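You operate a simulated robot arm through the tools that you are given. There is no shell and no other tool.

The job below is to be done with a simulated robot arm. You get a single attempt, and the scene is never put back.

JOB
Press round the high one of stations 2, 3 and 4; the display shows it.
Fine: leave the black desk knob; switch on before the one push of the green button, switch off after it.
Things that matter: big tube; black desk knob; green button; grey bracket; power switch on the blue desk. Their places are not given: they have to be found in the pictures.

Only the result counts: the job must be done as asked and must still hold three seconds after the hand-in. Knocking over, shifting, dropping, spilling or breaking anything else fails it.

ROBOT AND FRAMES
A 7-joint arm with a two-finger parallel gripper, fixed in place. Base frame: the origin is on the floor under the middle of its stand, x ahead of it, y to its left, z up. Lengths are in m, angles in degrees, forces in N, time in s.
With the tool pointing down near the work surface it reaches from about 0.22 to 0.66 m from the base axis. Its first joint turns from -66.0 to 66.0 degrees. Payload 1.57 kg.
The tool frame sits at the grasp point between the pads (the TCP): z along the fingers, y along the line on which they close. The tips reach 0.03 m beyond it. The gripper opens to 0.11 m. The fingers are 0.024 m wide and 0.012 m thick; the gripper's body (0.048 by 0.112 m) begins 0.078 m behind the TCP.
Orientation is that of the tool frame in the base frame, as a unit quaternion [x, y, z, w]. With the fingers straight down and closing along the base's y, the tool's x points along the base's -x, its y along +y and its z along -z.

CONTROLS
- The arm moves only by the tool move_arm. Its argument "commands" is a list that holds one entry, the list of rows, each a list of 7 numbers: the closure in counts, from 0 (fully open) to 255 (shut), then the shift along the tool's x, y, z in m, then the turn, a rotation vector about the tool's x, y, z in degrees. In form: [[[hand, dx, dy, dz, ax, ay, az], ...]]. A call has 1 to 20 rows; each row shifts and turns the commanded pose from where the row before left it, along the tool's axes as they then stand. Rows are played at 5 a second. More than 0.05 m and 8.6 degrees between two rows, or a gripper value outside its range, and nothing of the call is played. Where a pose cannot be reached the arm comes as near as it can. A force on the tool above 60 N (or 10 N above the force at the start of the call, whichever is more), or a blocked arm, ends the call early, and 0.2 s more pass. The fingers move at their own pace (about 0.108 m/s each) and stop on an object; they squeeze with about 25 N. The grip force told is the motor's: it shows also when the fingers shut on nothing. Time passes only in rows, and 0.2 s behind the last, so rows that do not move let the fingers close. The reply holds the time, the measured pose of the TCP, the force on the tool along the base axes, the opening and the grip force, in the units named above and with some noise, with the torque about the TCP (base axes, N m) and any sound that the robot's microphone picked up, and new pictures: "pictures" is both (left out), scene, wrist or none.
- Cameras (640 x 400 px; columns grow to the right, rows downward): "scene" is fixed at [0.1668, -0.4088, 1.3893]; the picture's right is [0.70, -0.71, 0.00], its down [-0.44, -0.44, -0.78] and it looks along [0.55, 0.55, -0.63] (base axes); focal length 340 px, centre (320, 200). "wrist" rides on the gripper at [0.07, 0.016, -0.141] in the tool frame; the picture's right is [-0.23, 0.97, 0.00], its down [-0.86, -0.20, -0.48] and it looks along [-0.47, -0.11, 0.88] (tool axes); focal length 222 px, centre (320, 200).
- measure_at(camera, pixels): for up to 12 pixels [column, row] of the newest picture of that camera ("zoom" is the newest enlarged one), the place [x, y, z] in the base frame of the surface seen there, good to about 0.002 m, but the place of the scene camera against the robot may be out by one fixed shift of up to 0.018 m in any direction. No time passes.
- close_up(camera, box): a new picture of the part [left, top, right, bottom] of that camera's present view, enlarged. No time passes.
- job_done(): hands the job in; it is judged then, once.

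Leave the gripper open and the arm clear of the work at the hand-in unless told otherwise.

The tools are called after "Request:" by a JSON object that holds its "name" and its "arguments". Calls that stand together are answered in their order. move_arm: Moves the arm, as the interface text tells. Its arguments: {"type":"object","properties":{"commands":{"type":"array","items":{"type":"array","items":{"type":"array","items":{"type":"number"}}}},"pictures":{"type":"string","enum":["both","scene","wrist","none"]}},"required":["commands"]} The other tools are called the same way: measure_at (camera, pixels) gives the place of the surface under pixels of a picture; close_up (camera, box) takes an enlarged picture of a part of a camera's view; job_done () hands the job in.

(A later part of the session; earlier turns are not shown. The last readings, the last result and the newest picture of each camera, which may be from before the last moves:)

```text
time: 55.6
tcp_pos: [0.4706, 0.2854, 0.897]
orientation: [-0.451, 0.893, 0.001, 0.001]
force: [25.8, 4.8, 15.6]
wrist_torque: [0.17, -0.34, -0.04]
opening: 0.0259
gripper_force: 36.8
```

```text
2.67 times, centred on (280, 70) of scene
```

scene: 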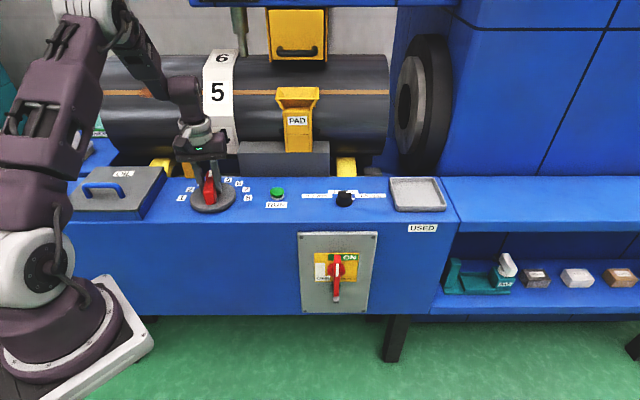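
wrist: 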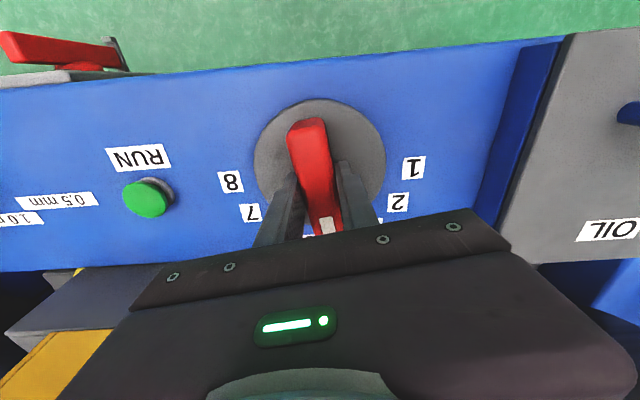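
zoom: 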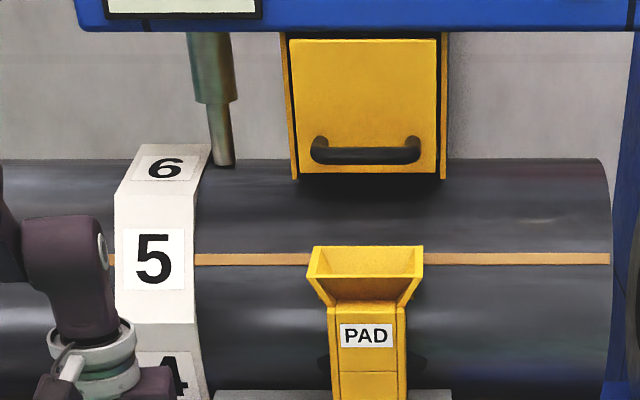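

Station 4 reads 0.0 mm, so of 2, 3 and 4 the high one is station 2 (1.5 mm). I'll turn the handle back 50° to 2.

Request:
{"name": "move_arm", "arguments": {"commands": [[[255, 0, 0, 0, 0, 0, -5], [255, 0, 0, 0, 0, 0, -5], [255, 0, 0, 0, 0, 0, -5], [255, 0, 0, 0, 0, 0, -5], [255, 0, 0, 0, 0, 0, -5], [255, 0, 0, 0, 0, 0, -5], [255, 0, 0, 0, 0, 0, -5], [255, 0, 0, 0, 0, 0, -5], [255, 0, 0, 0, 0, 0, -5], [255, 0, 0, 0, 0, 0, -5], [255, 0, 0, 0, 0, 0, 0]]]}}

Request:
{"name": "close_up", "arguments": {"camera": "scene", "box": [160, 0, 300, 2]}}

Request:
{"name": "close_up", "arguments": {"camera": "scene", "box": [170, 170, 250, 220]}}

Request:
{"name": "close_up", "arguments": {"camera": "scene", "box": [160, 30, 400, 180]}}

```text
time: 58.0
tcp_pos: [0.4708, 0.2858, 0.8971]
orientation: [0.786, -0.618, 0.0, 0.001]
force: [24.8, -2.1, 2.2]
wrist_torque: [-0.66, -0.6, 0.12]
opening: 0.0258
gripper_force: 37.2
```

scene: 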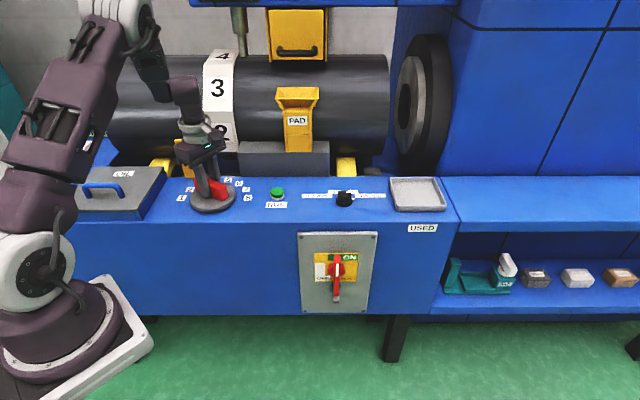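
wrist: 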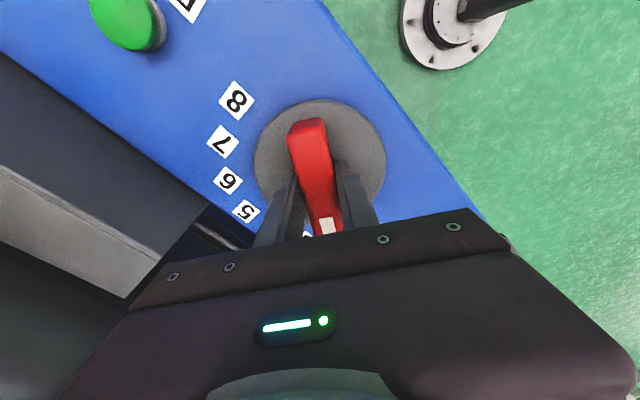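

```text
4.57 times, centred on (230, 1) of scene
```

zoom: 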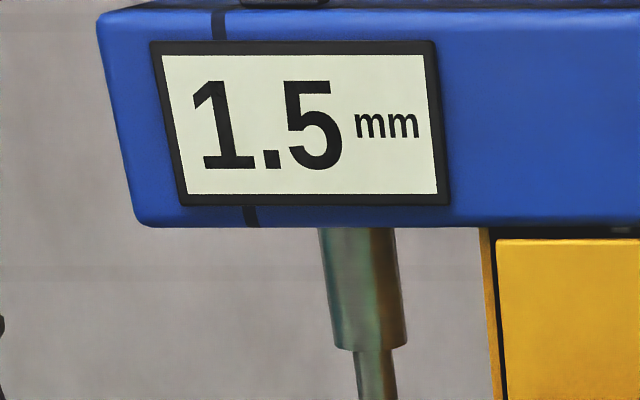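

```text
8.00 times, centred on (210, 195) of scene
```

zoom: 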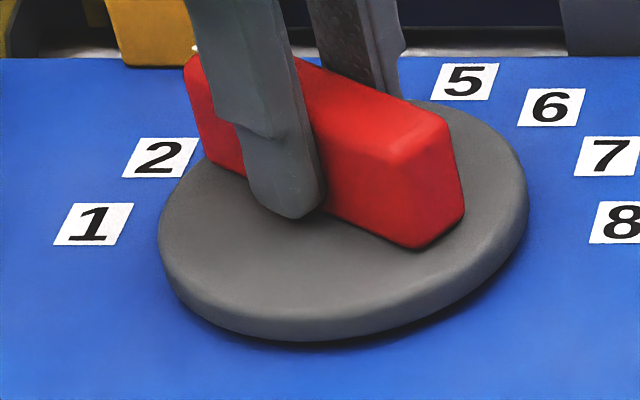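

```text
2.67 times, centred on (280, 105) of scene
```

zoom: 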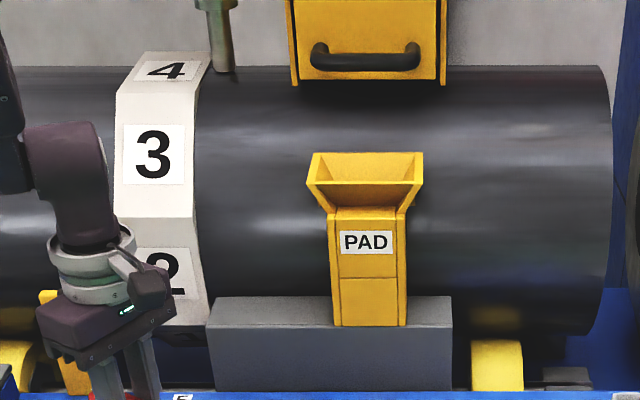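

The ring shows 2 at the front and the readout says 1.5 mm. Before pressing I want to see the table's stations 1–4 block, so I'll release the handle, lift straight up, and check that selector and reading hold.

Request:
{"name": "move_arm", "arguments": {"commands": [[[130, 0, 0, 0, 0, 0, 0], [116, 0, 0, 0, 0, 0, 0], [116, 0, 0, 0, 0, 0, 0], [116, 0, 0, -0.03, 0, 0, 0], [116, 0, 0, -0.04, 0, 0, 0], [116, 0, 0, -0.04, 0, 0, 0], [116, 0, 0, -0.04, 0, 0, 0], [116, 0, 0, 0, 0, 0, 0]]]}}

Request:
{"name": "close_up", "arguments": {"camera": "scene", "box": [0, 0, 640, 2]}}

Request:
{"name": "close_up", "arguments": {"camera": "scene", "box": [170, 170, 250, 220]}}

```text
time: 59.8
tcp_pos: [0.4677, 0.2865, 1.0496]
orientation: [0.786, -0.618, 0.0, 0.001]
force: [-0.1, 0.5, -0.5]
wrist_torque: [-0.03, 0.02, 0.02]
opening: 0.0599
gripper_force: 0.0
```

scene: 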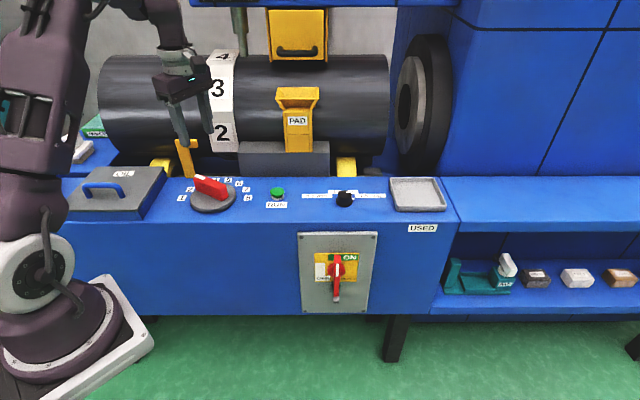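
wrist: 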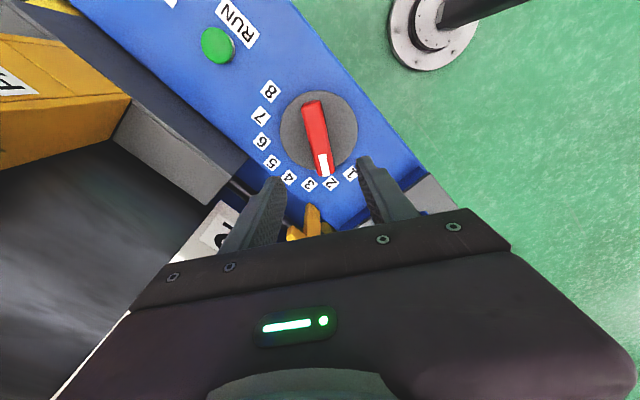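

```text
1.00 times, centred on (320, 1) of scene (not enlarged: the box is as wide or as high as the picture)
```

zoom: 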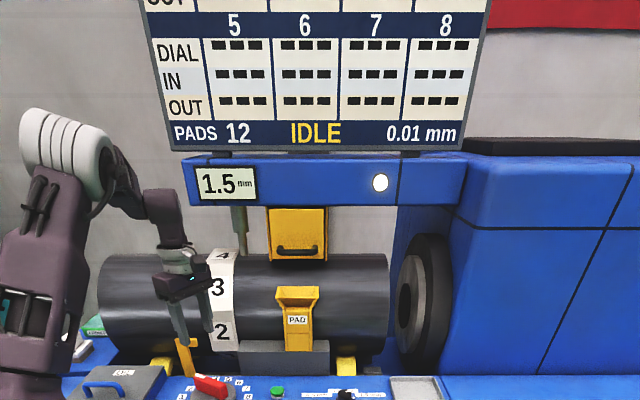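

```text
8.00 times, centred on (210, 195) of scene
```

zoom: 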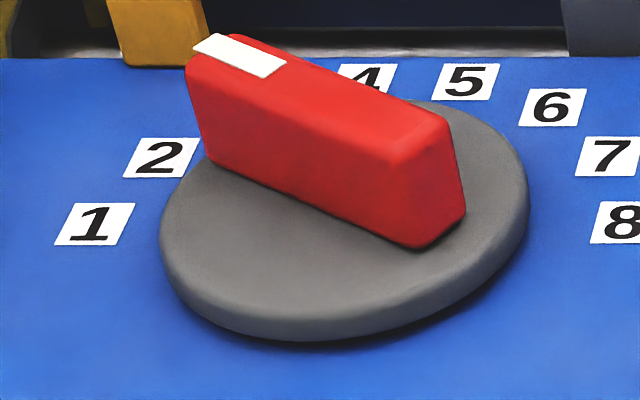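

The handle points at 2, and the reading holds at 1.5 mm. Now I'll turn the tool back, back away and rise to view the top of the table.

Request:
{"name": "move_arm", "arguments": {"commands": [[[116, 0, 0, 0, 0, 0, 7.3], [116, 0, 0, 0, 0, 0, 7.3], [116, 0, 0, 0, 0, 0, 7.3], [116, 0, 0, 0, 0, 0, 7.3], [0, 0, 0, 0, 0, 0, 7.3], [0, 0, 0, 0, 0, 0, 7.3], [0, 0, 0, 0, 0, 0, 7.3], [0, 0, 0, 0, 0, 0, 7.3], [0, 0.0226, -0.02, -0.032, 0, 0, 0], [0, 0.0226, -0.02, -0.032, 0, 0, 0], [0, 0.0226, -0.02, -0.032, 0, 0, 0], [0, 0.0226, -0.02, -0.032, 0, 0, 0], [0, 0.0226, -0.02, -0.032, 0, 0, 0], [0, 0, 0, 0, 0, 0, 0]]], "pictures": "scene"}}

Request:
{"name": "move_arm", "arguments": {"commands": [[[0, 0, 0, 0, 0, -8, 0], [0, 0, 0, 0, 0, -8, 0], [0, 0, 0, 0, 0, -8, 0], [0, 0, 0, 0, 0, -8, 0], [0, 0, 0, 0, 0, -8, 0], [0, 0, 0, 0, 0, -8, 0], [0, 0, 0, 0, 0, -8, 0], [0, 0, 0, 0, 0, -8, 0], [0, 0, 0, 0, 0, -8, 0], [0, 0, 0, 0, 0, -5, 0], [0, -0.0438, 0, -0.0101, 0, 0, 0], [0, -0.0438, 0, -0.0101, 0, 0, 0], [0, -0.0438, 0, -0.0101, 0, 0, 0], [0, -0.0438, 0, -0.0101, 0, 0, 0], [0, -0.0438, 0, -0.0101, 0, 0, 0], [0, -0.0438, 0, -0.0101, 0, 0, 0], [0, -0.0438, 0, -0.0101, 0, 0, 0], [0, 0, 0, 0, 0, 0, 0]]]}}

Request:
{"name": "close_up", "arguments": {"camera": "wrist", "box": [150, 40, 430, 230]}}

```text
time: 62.8
tcp_pos: [0.4617, 0.136, 1.2071]
orientation: [-0.384, 0.923, 0.0, -0.001]
force: [0.1, -0.2, 0.2]
wrist_torque: [-0.02, 0.0, -0.03]
opening: 0.11
gripper_force: 0.1
```

scene: 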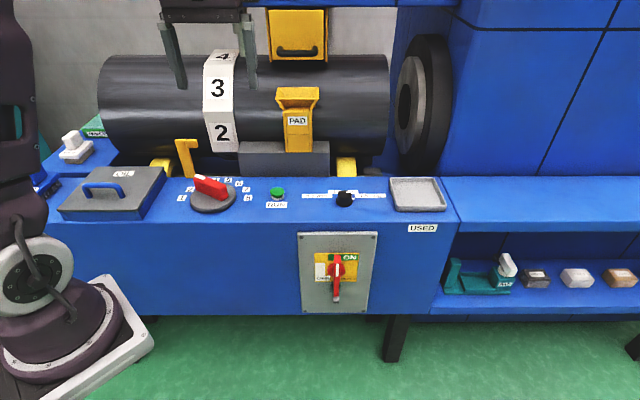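

```text
time: 66.6
tcp_pos: [0.4603, 0.1352, 1.5205]
orientation: [-0.301, 0.723, 0.239, 0.574]
force: [0.3, 0.5, -0.1]
wrist_torque: [-0.03, 0.0, 0.01]
opening: 0.11
gripper_force: 0.1
```

scene: 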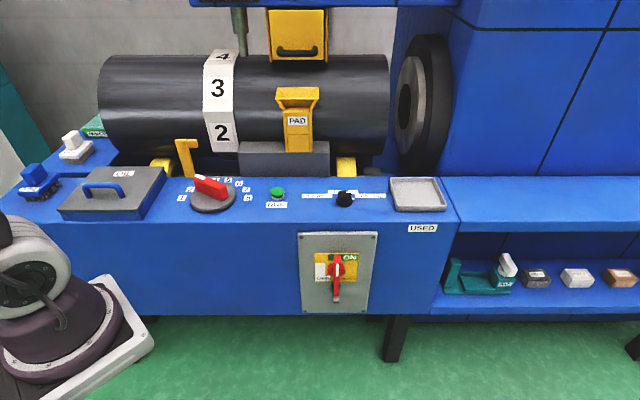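
wrist: 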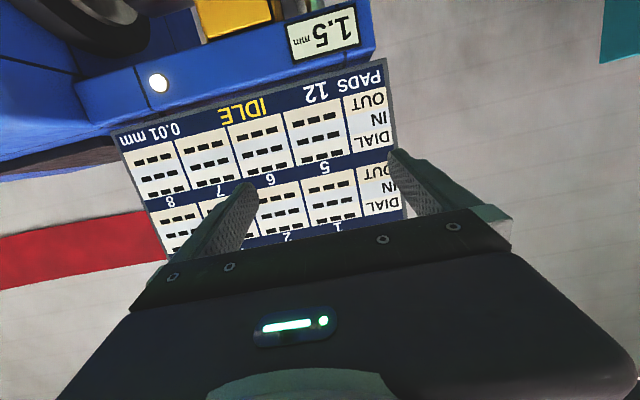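

```text
2.11 times, centred on (290, 135) of wrist
```

zoom: 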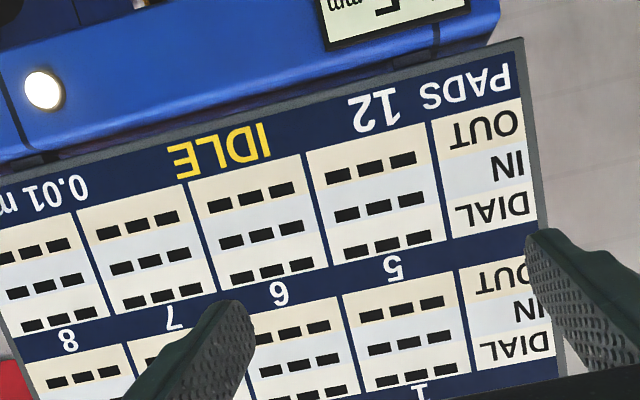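

The table is still empty, so only the small readout shows the height. Before pressing, I want to understand the machine: what sits at the gauge and at the grey block in front of the tube.

Request:
{"name": "close_up", "arguments": {"camera": "scene", "box": [225, 75, 345, 185]}}

Request:
{"name": "close_up", "arguments": {"camera": "scene", "box": [150, 30, 270, 185]}}

Request:
{"name": "close_up", "arguments": {"camera": "scene", "box": [220, 0, 380, 70]}}

Request:
{"name": "close_up", "arguments": {"camera": "scene", "box": [290, 180, 400, 230]}}

```text
3.64 times, centred on (285, 130) of scene
```

zoom: 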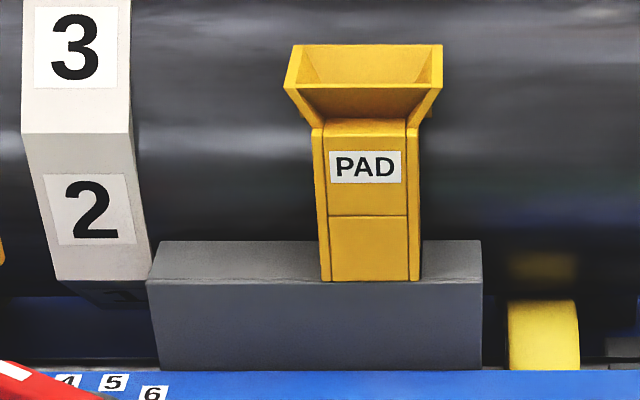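

```text
2.58 times, centred on (210, 108) of scene
```

zoom: 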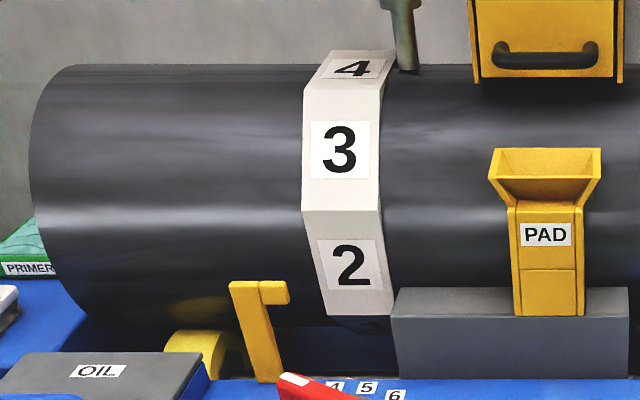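

```text
4.00 times, centred on (300, 35) of scene
```

zoom: 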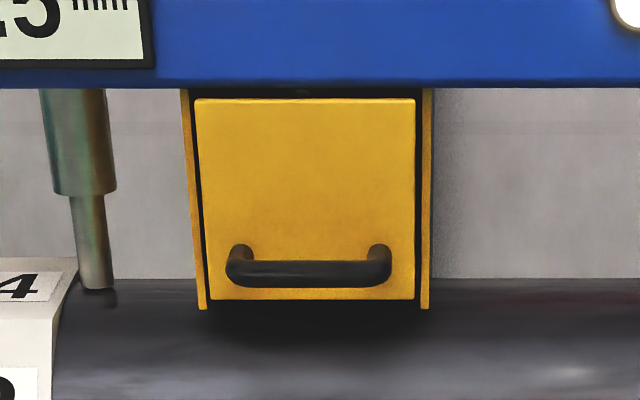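

```text
5.82 times, centred on (345, 205) of scene
```

zoom: 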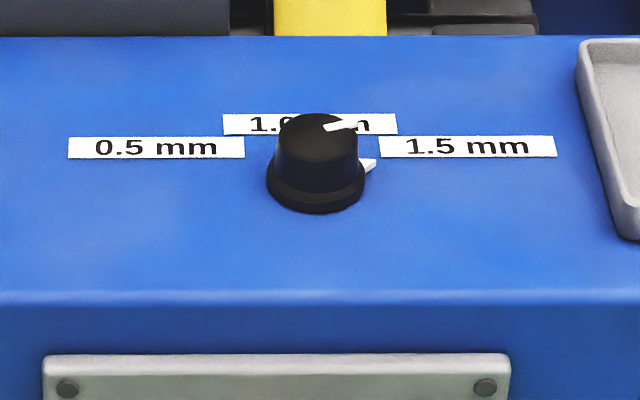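

The knob points at 1.5 mm, which matches the 1.5 mm reading (I leave it alone). The ring's index pointer (yellow, at left) points at 2, and the press box with the handle sits beside the gauge. So station 2 is set, and I'll go to the green RUN button: down, untilt, and look at it from above.

Request:
{"name": "move_arm", "arguments": {"commands": [[[0, 0.0438, 0, 0.0101, 0, 0, 0], [0, 0.0438, 0, 0.0101, 0, 0, 0], [0, 0.0438, 0, 0.0101, 0, 0, 0], [0, 0.0438, 0, 0.0101, 0, 0, 0], [0, 0.0438, 0, 0.0101, 0, 0, 0], [0, 0.0438, 0, 0.0101, 0, 0, 0], [0, 0.0438, 0, 0.0101, 0, 0, 0], [0, 0, 0, 0, 0, 8, 0], [0, 0, 0, 0, 0, 8, 0], [0, 0, 0, 0, 0, 8, 0], [0, 0, 0, 0, 0, 8, 0], [0, 0, 0, 0, 0, 8, 0], [0, 0, 0, 0, 0, 8, 0], [0, 0, 0, 0, 0, 8, 0], [0, 0, 0, 0, 0, 8, 0], [0, 0, 0, 0, 0, 8, 0], [0, 0, 0, 0, 0, 5, 0], [0, 0, 0, 0, 0, 0, 0]]]}}

```text
time: 70.4
tcp_pos: [0.4616, 0.1363, 1.2068]
orientation: [-0.384, 0.923, -0.001, 0.0]
force: [0.6, 0.1, 0.6]
wrist_torque: [0.02, 0.02, 0.03]
opening: 0.11
gripper_force: 0.1
```

scene: 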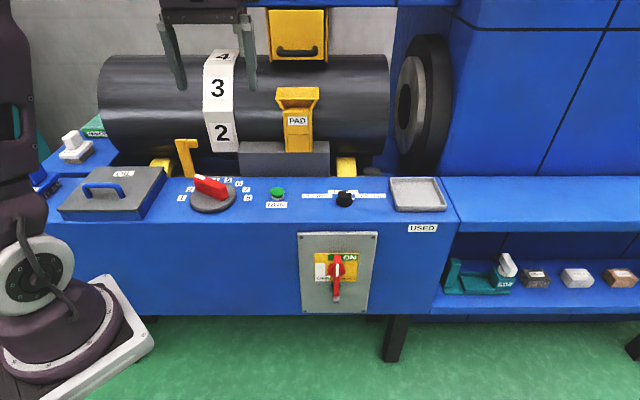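
wrist: 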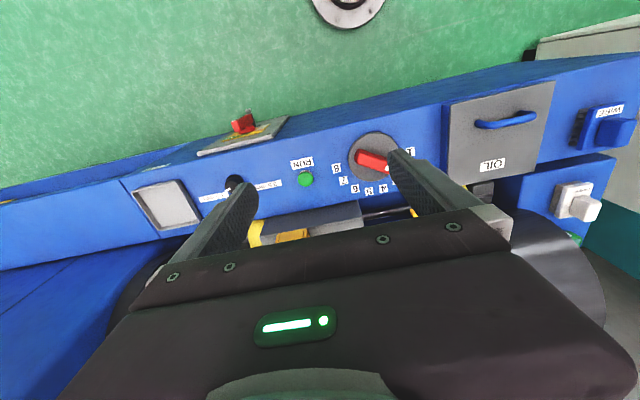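

The green button is at (306,179). I'll come closer to measure its centre.

Request:
{"name": "move_arm", "arguments": {"commands": [[[0, -0.007, -0.0155, 0.039, 0, 0, 0], [0, -0.007, -0.0155, 0.039, 0, 0, 0], [0, -0.007, -0.0155, 0.039, 0, 0, 0], [0, -0.007, -0.0155, 0.039, 0, 0, 0], [0, 0, 0, 0, 0, 0, 0]]], "pictures": "wrist"}}

Request:
{"name": "close_up", "arguments": {"camera": "wrist", "box": [250, 110, 410, 210]}}

```text
time: 71.6
tcp_pos: [0.524, 0.1116, 1.0495]
orientation: [-0.384, 0.923, 0.001, 0.0]
force: [0.4, -0.5, -0.3]
wrist_torque: [0.0, 0.01, 0.01]
opening: 0.1099
gripper_force: 0.1
```

wrist: 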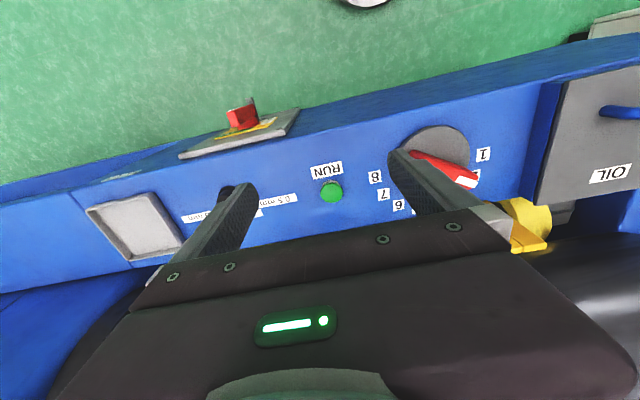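

```text
4.00 times, centred on (330, 160) of wrist
```

zoom: 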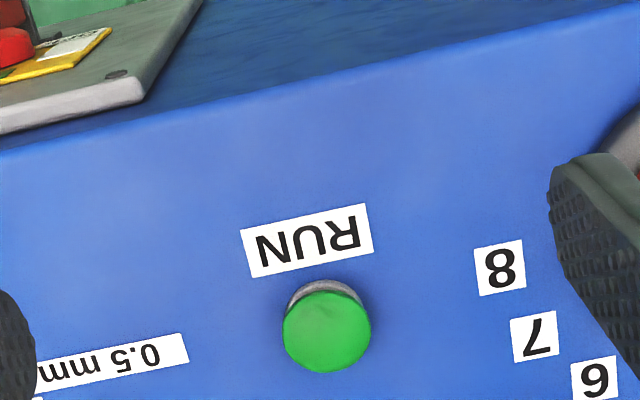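

The green cap's centre is at about (331.5,193). Measuring it and its edges.

Request:
{"name": "measure_at", "arguments": {"camera": "wrist", "pixels": [[331.5, 193], [323, 194], [340, 192], [331, 185], [332, 200], [327, 189], [336, 197]]}}

```text
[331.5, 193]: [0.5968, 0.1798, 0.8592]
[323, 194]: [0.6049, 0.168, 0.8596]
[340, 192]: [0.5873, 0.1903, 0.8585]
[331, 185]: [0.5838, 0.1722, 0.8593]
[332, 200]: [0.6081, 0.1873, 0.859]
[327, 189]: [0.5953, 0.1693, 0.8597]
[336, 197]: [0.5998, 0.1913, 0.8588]
```

The button centre is (0.5965, 0.1798), its top at z≈0.859. I'll close the fingers, move over it and hover with the tips about 3 cm above.

Request:
{"name": "move_arm", "arguments": {"commands": [[[255, -0.048, -0.0015, 0, 0, 0, 0], [255, -0.048, -0.0015, 0, 0, 0, 0], [255, -0.0035, 0, 0.03, 0, 0, 0], [255, 0, 0, 0.05, 0, 0, 0], [255, 0, 0, 0.05, 0, 0, 0], [255, 0, 0, 0, 0, 0, 0]]]}}

Request:
{"name": "close_up", "arguments": {"camera": "scene", "box": [230, 140, 330, 215]}}

```text
time: 73.0
tcp_pos: [0.5965, 0.1809, 0.9205]
orientation: [-0.384, 0.924, -0.001, 0.0]
force: [0.1, -0.4, -0.2]
wrist_torque: [0.04, 0.01, 0.02]
opening: 0.0001
gripper_force: 21.2
```

scene: 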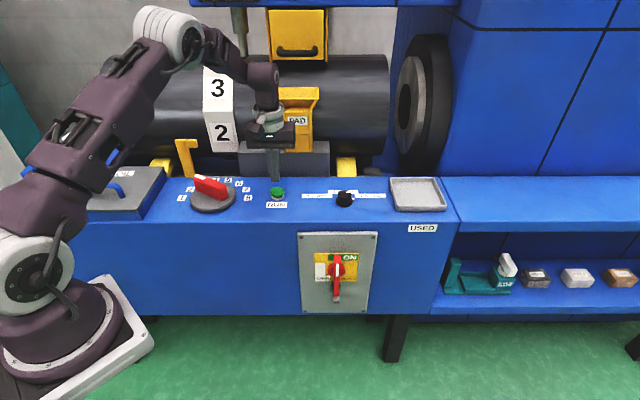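
wrist: 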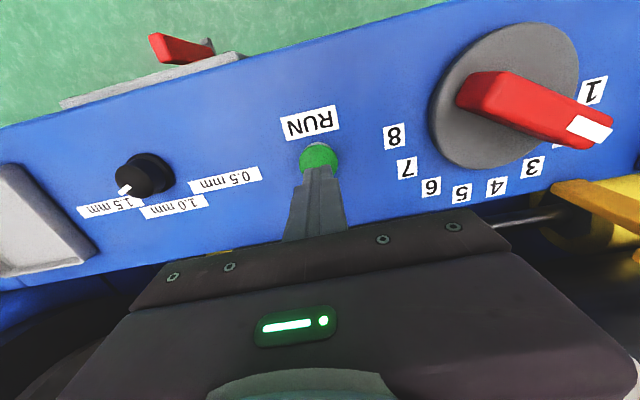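

```text
5.33 times, centred on (280, 178) of scene
```

zoom: 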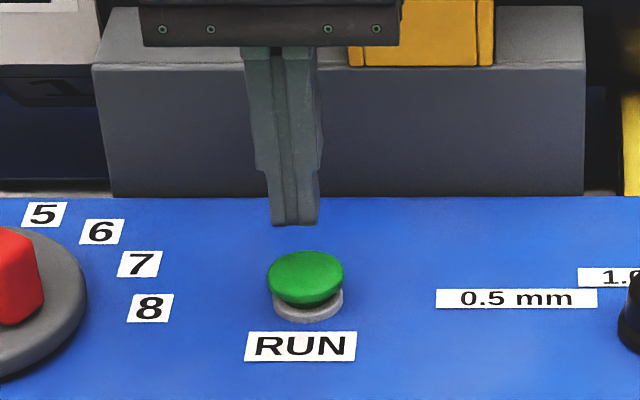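

The fingertips are right above the green button, and the dial's white mark is by 2. Now the one push: lower to contact and press about 5 mm in small steps.

Request:
{"name": "move_arm", "arguments": {"commands": [[[255, 0, 0, 0.02, 0, 0, 0], [255, 0, 0, 0.008, 0, 0, 0], [255, 0, 0, 0.003, 0, 0, 0], [255, 0, 0, 0.003, 0, 0, 0], [255, 0, 0, 0.002, 0, 0, 0]]]}}

Request:
{"name": "close_up", "arguments": {"camera": "scene", "box": [0, 0, 640, 2]}}

```text
time: 74.2
tcp_pos: [0.5966, 0.181, 0.8848]
orientation: [-0.384, 0.923, 0.0, 0.0]
force: [-0.5, 0.5, 3.5]
wrist_torque: [0.01, 0.06, 0.02]
opening: 0.0001
gripper_force: 21.5
heard: click
```

scene: 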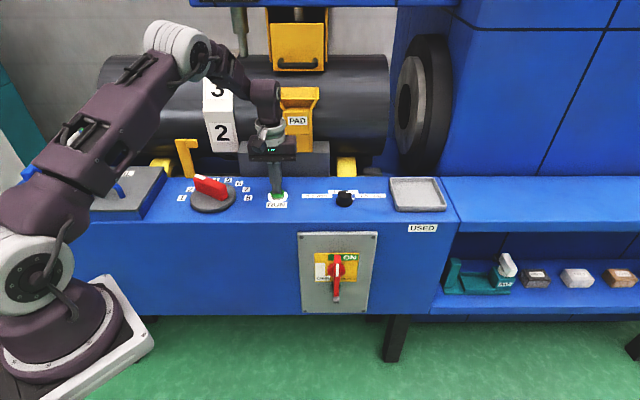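
wrist: 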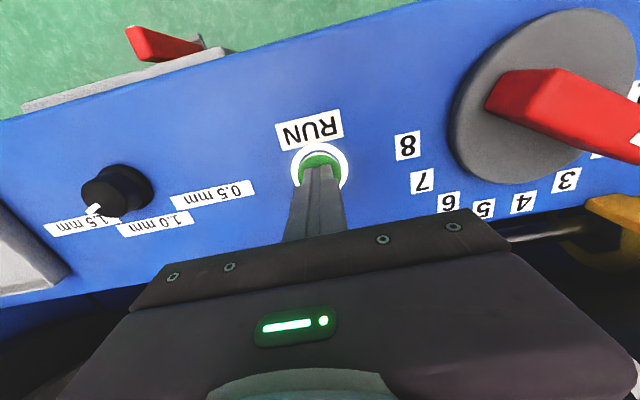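

```text
1.00 times, centred on (320, 1) of scene (not enlarged: the box is as wide or as high as the picture)
```

zoom: 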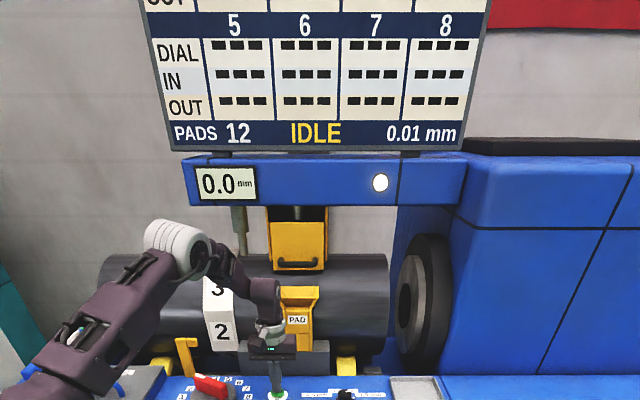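

A click was heard, the press box came down on the tube and the readout changed from 1.5 to 0.0 mm. I'll lift straight off the button and watch the cycle finish.

Request:
{"name": "move_arm", "arguments": {"commands": [[[255, 0, 0, -0.02, 0, 0, 0], [255, 0, 0, -0.04, 0, 0, 0], [255, 0, 0, -0.04, 0, 0, 0], [255, 0, 0, -0.04, 0, 0, 0], [255, 0, 0, 0, 0, 0, 0], [255, 0, 0, 0, 0, 0, 0], [255, 0, 0, 0, 0, 0, 0]]]}}

Request:
{"name": "close_up", "arguments": {"camera": "scene", "box": [0, 0, 640, 2]}}

Request:
{"name": "close_up", "arguments": {"camera": "scene", "box": [160, 160, 400, 310]}}

```text
time: 75.8
tcp_pos: [0.5969, 0.1816, 1.0255]
orientation: [-0.383, 0.924, 0.001, 0.0]
force: [-1.0, 0.1, 0.1]
wrist_torque: [-0.02, -0.03, 0.0]
opening: 0.0
gripper_force: 21.2
```

scene: 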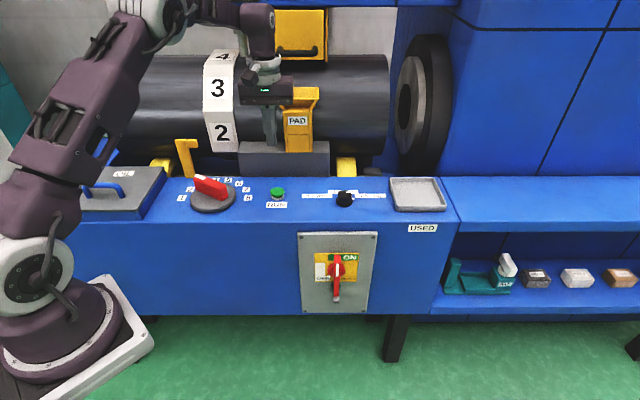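
wrist: 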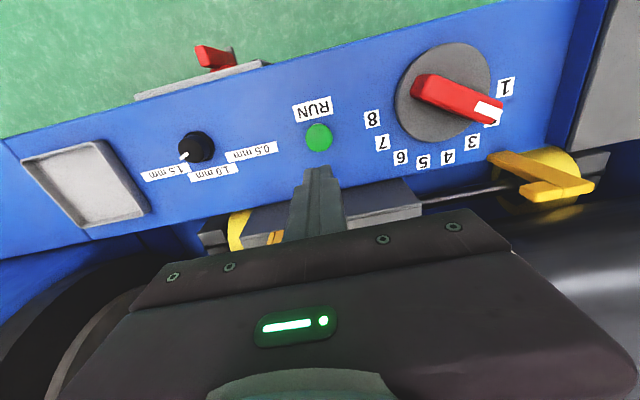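

```text
1.00 times, centred on (320, 1) of scene (not enlarged: the box is as wide or as high as the picture)
```

zoom: 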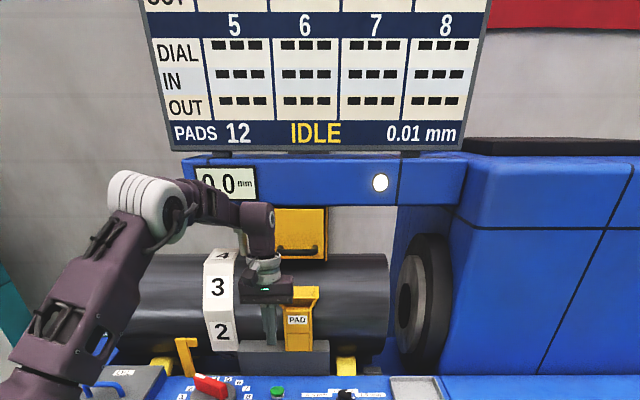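

```text
2.67 times, centred on (280, 235) of scene
```

zoom: 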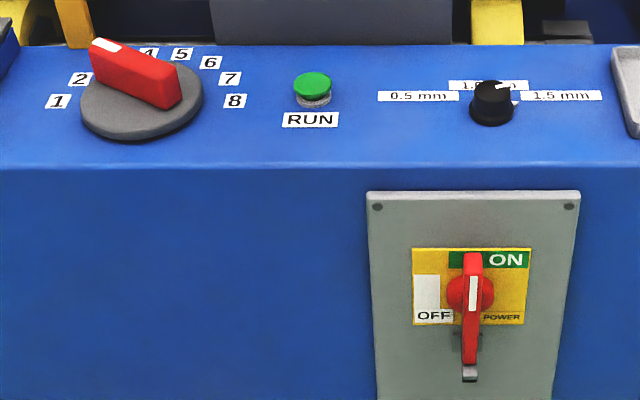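

The cycle is done: the press is back up, the readout is 0.0 mm at station 2 and the button lamp is out. Now to switch off: I'll go up and back off the desk, and tilt to 45° toward the power switch.

Request:
{"name": "move_arm", "arguments": {"commands": [[[255, 0.0357, -0.0223, -0.0179, 0, 0, 0], [255, 0.0357, -0.0223, -0.0179, 0, 0, 0], [255, 0.0357, -0.0223, -0.0179, 0, 0, 0], [255, 0.0357, -0.0223, -0.0179, 0, 0, 0], [255, 0.0357, -0.0223, -0.0179, 0, 0, 0], [255, 0.0357, -0.0223, -0.0179, 0, 0, 0], [255, 0.0357, -0.0223, -0.0179, 0, 0, 0], [255, 0, 0, 0, 0, -8, 0], [255, 0, 0, 0, 0, -8, 0], [255, 0, 0, 0, 0, -8, 0], [255, 0, 0, 0, 0, -8, 0], [255, 0, 0, 0, 0, -8, 0], [255, 0, 0, 0, 0, -5, 0], [255, 0, 0, 0, 0, 0, 0]]]}}

Request:
{"name": "close_up", "arguments": {"camera": "scene", "box": [0, 0, 640, 2]}}

```text
time: 78.8
tcp_pos: [0.5315, -0.108, 1.1509]
orientation: [-0.355, 0.853, 0.148, 0.354]
force: [-0.5, -0.3, -0.4]
wrist_torque: [-0.02, -0.01, 0.04]
opening: 0.0
gripper_force: 21.1
```

scene: 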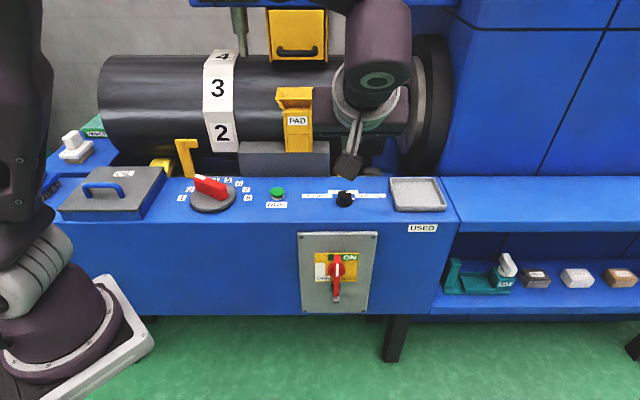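
wrist: 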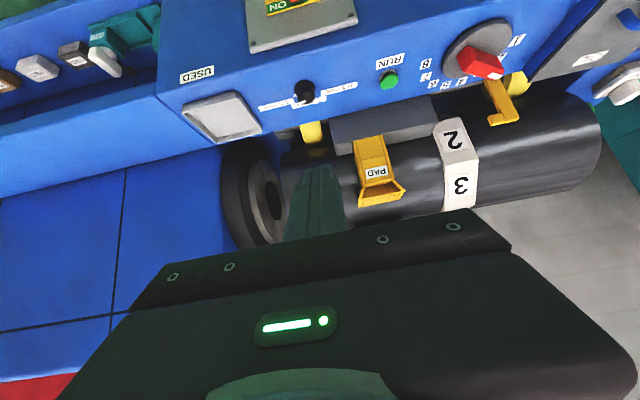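

```text
1.00 times, centred on (320, 1) of scene (not enlarged: the box is as wide or as high as the picture)
```

zoom: 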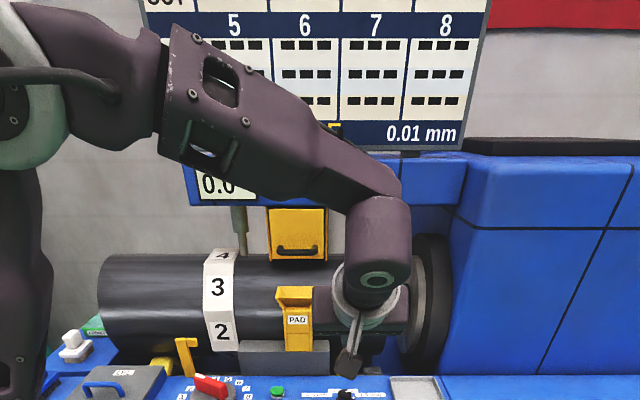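

I'm in front of the desk at 45° tilt. I'll descend to the right side of the switch (s≈0.495, z≈0.81), still 0.09 m short of the bar.

Request:
{"name": "move_arm", "arguments": {"commands": [[[255, 0.0301, -0.0054, 0.0301, 0, 0, 0], [255, 0.0301, -0.0054, 0.0301, 0, 0, 0], [255, 0.0301, -0.0054, 0.0301, 0, 0, 0], [255, 0.0301, -0.0054, 0.0301, 0, 0, 0], [255, 0.0301, -0.0054, 0.0301, 0, 0, 0], [255, 0.0301, -0.0054, 0.0301, 0, 0, 0], [255, 0.0301, -0.0054, 0.0301, 0, 0, 0], [255, 0.0301, -0.0054, 0.0301, 0, 0, 0], [255, 0, 0, 0, 0, 0, 0]]]}}

Request:
{"name": "close_up", "arguments": {"camera": "wrist", "box": [230, 30, 430, 230]}}

```text
time: 80.8
tcp_pos: [0.5618, -0.1362, 0.8095]
orientation: [-0.354, 0.853, 0.147, 0.354]
force: [-0.3, 0.4, -0.2]
wrist_torque: [-0.01, 0.0, 0.01]
opening: 0.0001
gripper_force: 21.4
```

scene: 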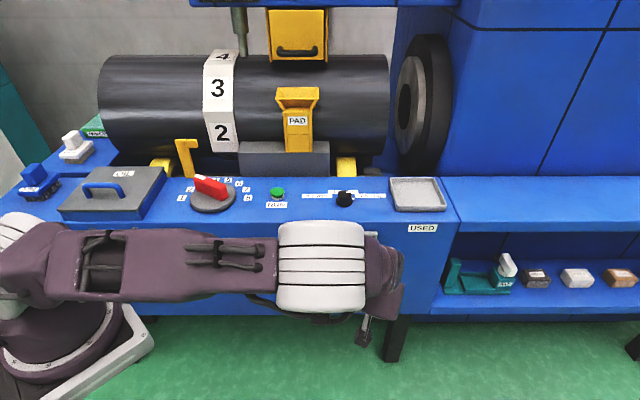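
wrist: 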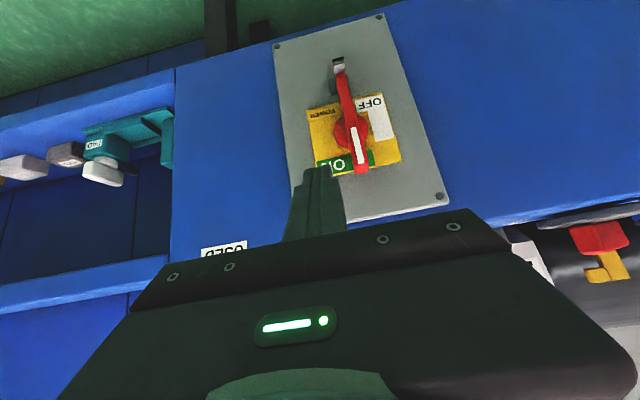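

```text
2.00 times, centred on (330, 130) of wrist
```

zoom: 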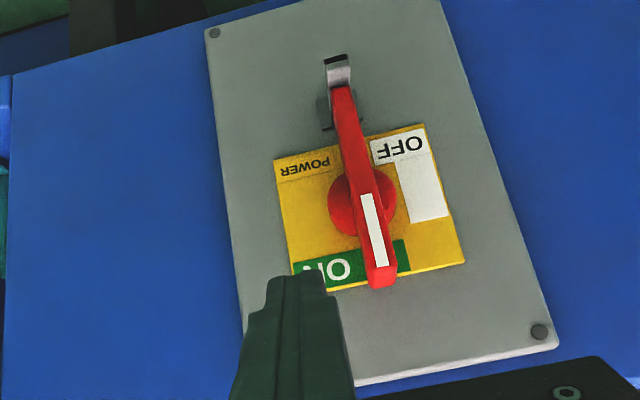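

I'll measure the bar's present upper end before pushing.

Request:
{"name": "measure_at", "arguments": {"camera": "wrist", "pixels": [[360, 166], [360, 171], [356, 143], [346, 100], [341, 76], [366, 166], [353, 166], [338, 70]]}}

```text
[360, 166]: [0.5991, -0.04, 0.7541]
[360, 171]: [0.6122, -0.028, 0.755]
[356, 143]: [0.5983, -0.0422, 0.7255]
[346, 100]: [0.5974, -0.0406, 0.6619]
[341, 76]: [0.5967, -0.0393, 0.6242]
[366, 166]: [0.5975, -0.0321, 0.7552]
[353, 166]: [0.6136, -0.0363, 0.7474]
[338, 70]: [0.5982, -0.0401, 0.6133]
```

The bar's top end is at z≈0.755 and its right side at s≈0.459. I'll move in beside its upper end on the right, without touching.

Request:
{"name": "move_arm", "arguments": {"commands": [[[255, -0.0088, 0, 0.0337, 0, 0, 0], [255, -0.0088, 0, 0.0337, 0, 0, 0], [255, -0.0088, 0, 0.0337, 0, 0, 0], [255, 0, 0, 0, 0, 0, 0]]]}}

Request:
{"name": "close_up", "arguments": {"camera": "wrist", "box": [230, 50, 430, 250]}}

```text
time: 81.8
tcp_pos: [0.6251, -0.0747, 0.7569]
orientation: [-0.355, 0.853, 0.148, 0.354]
force: [-0.2, 0.4, 0.5]
wrist_torque: [-0.01, -0.05, 0.01]
opening: 0.0001
gripper_force: 21.0
```

scene: 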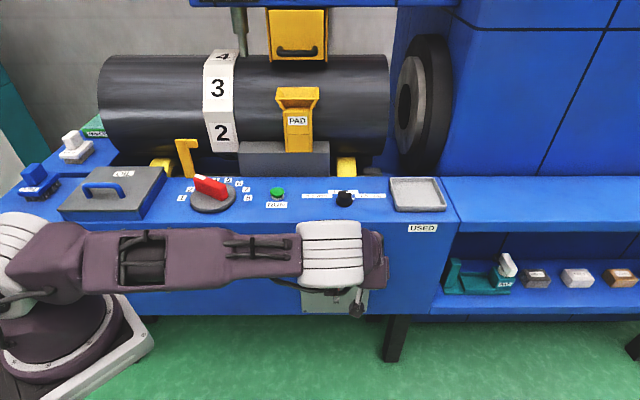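
wrist: 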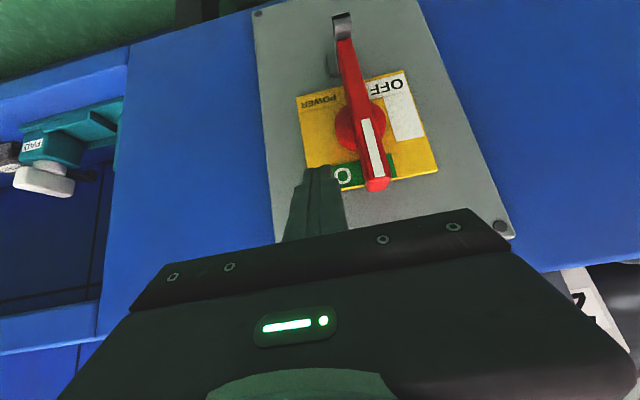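

```text
2.00 times, centred on (330, 150) of wrist
```

zoom: 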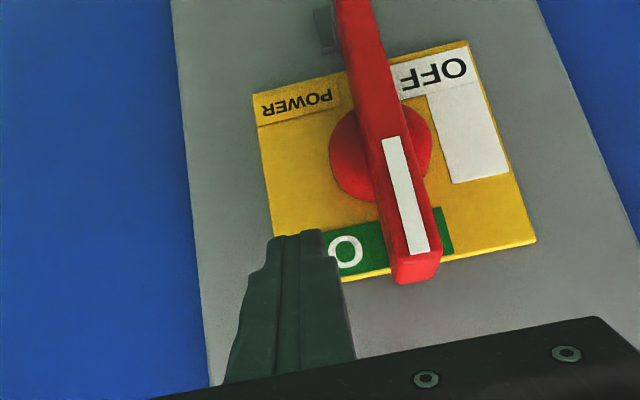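

The tip is beside the bar's upper end, on its right. Now I'll push left along the arc, the first 30°.

Request:
{"name": "move_arm", "arguments": {"commands": [[[255, 0, 0.012, 0, 0, 0, 0], [255, 0, 0.0118, 0, 0, 0, 0], [255, -0.0006, 0.0106, -0.0006, 0, 0, 0], [255, 0.0014, 0.0105, 0.0014, 0, 0, 0], [255, 0, 0, 0, 0, 0, 0]]]}}

Request:
{"name": "close_up", "arguments": {"camera": "wrist", "box": [230, 50, 430, 250]}}

```text
time: 83.0
tcp_pos: [0.5949, -0.0428, 0.7568]
orientation: [-0.355, 0.853, 0.148, 0.353]
force: [1.3, -0.6, 0.4]
wrist_torque: [0.05, 0.01, -0.01]
opening: 0.0
gripper_force: 21.3
```

scene: 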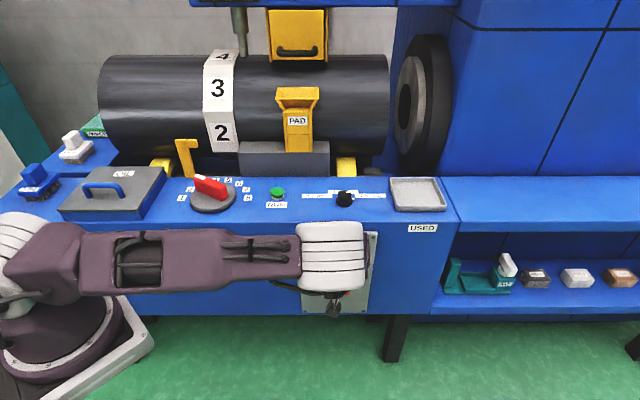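
wrist: 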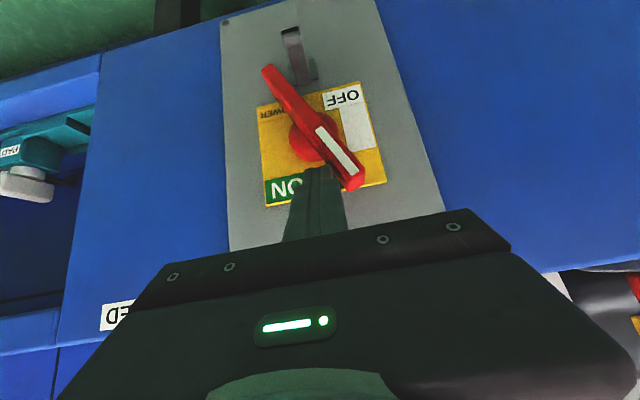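

```text
2.00 times, centred on (330, 150) of wrist
```

zoom: 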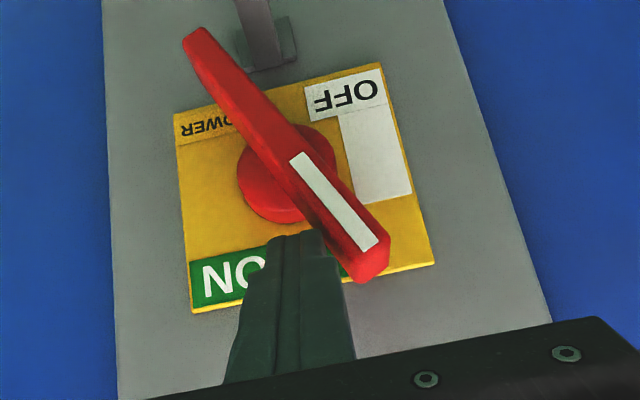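

The bar has turned about 30° toward OFF with almost no force. I'll continue along the arc to about 75°.

Request:
{"name": "move_arm", "arguments": {"commands": [[[255, 0.0033, 0.0096, 0.0033, 0, 0, 0], [255, 0.0049, 0.0081, 0.0049, 0, 0, 0], [255, 0.0062, 0.0061, 0.0062, 0, 0, 0], [255, 0, 0, 0, 0, 0, 0]]]}}

Request:
{"name": "close_up", "arguments": {"camera": "wrist", "box": [230, 50, 430, 250]}}

```text
time: 84.0
tcp_pos: [0.5765, -0.0241, 0.7352]
orientation: [-0.355, 0.853, 0.148, 0.353]
force: [0.4, -0.4, -0.4]
wrist_torque: [-0.02, -0.02, 0.0]
opening: 0.0
gripper_force: 21.3
```

scene: 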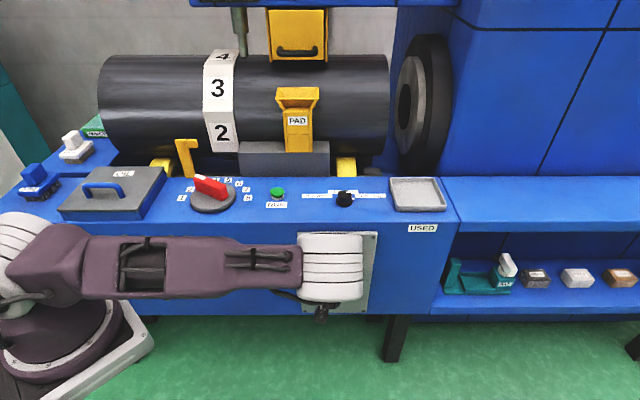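
wrist: 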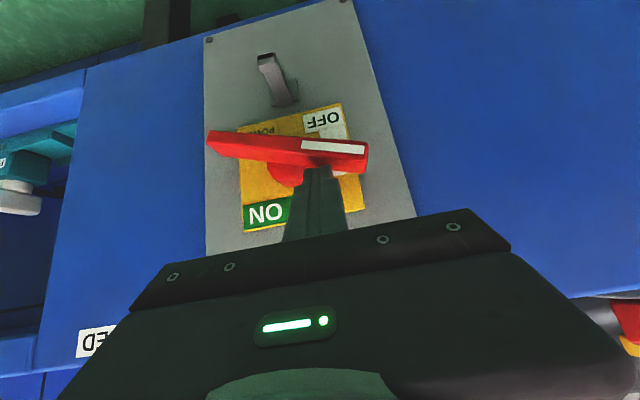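

```text
2.00 times, centred on (330, 150) of wrist
```

zoom: 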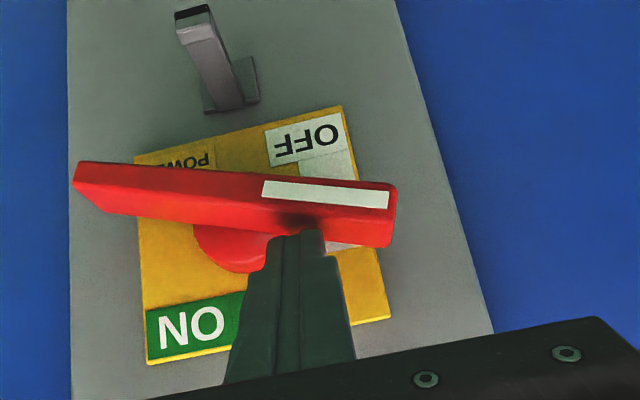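

About 75° now. I'll push the last part down to the OFF stop in small steps.

Request:
{"name": "move_arm", "arguments": {"commands": [[[255, 0.0036, 0.0018, 0.0036, 0, 0, 0], [255, 0.0036, 0.0018, 0.0036, 0, 0, 0], [255, 0.0014, 0, 0.0014, 0, 0, 0], [255, 0, 0, 0, 0, 0, 0]]]}}

Request:
{"name": "close_up", "arguments": {"camera": "wrist", "box": [230, 50, 430, 250]}}

```text
time: 85.0
tcp_pos: [0.5737, -0.023, 0.7228]
orientation: [-0.355, 0.853, 0.147, 0.353]
force: [0.8, 0.0, -0.5]
wrist_torque: [0.01, 0.0, -0.03]
opening: 0.0001
gripper_force: 21.4
```

scene: 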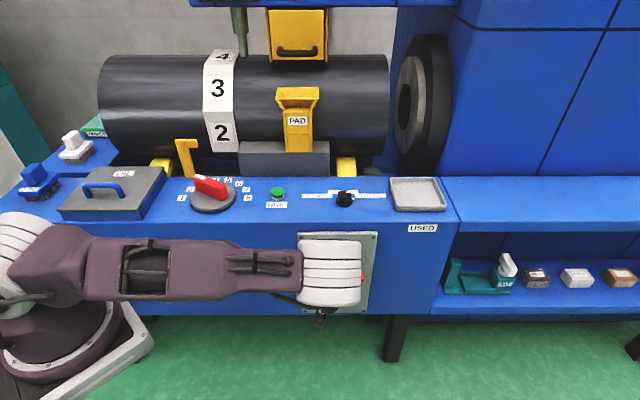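
wrist: 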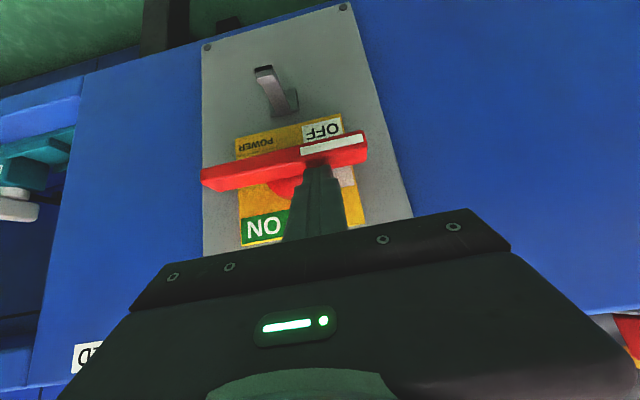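

```text
2.00 times, centred on (330, 150) of wrist
```

zoom: 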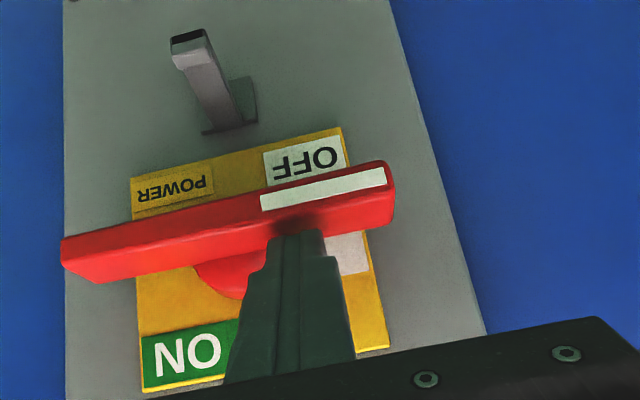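

The bar is nearly parallel to the label edges but no stop is felt yet. I'll push 1–2 mm more at a time until I feel it.

Request:
{"name": "move_arm", "arguments": {"commands": [[[255, 0.001, 0, 0.001, 0, 0, 0], [255, 0.001, 0, 0.001, 0, 0, 0], [255, 0, 0, 0, 0, 0, 0]]], "pictures": "wrist"}}

Request:
{"name": "close_up", "arguments": {"camera": "scene", "box": [0, 0, 640, 2]}}

```text
time: 85.8
tcp_pos: [0.574, -0.023, 0.7221]
orientation: [-0.355, 0.852, 0.147, 0.355]
force: [-16.2, -7.4, 44.9]
wrist_torque: [0.18, 0.01, 0.38]
opening: 0.0
gripper_force: 21.2
```

wrist: 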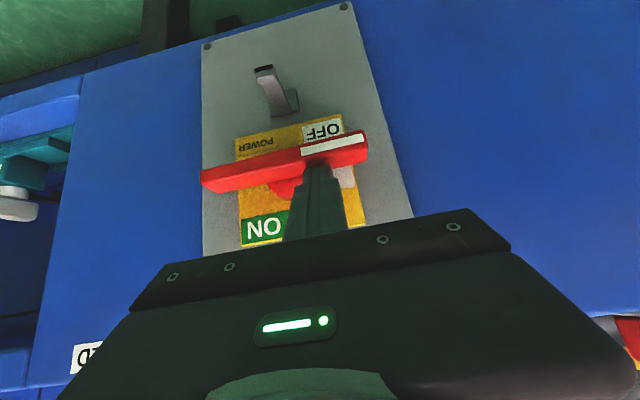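

```text
1.00 times, centred on (320, 1) of scene (not enlarged: the box is as wide or as high as the picture)
```

zoom: 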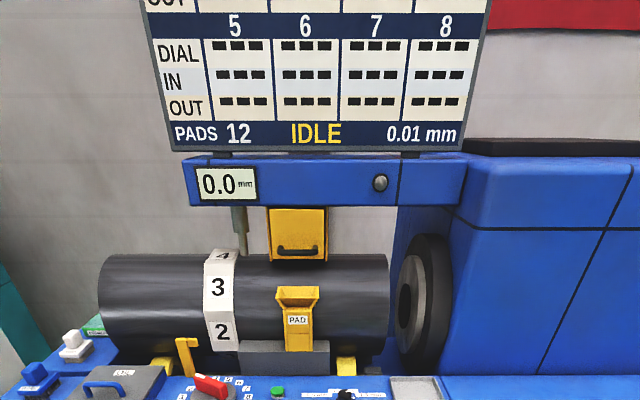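

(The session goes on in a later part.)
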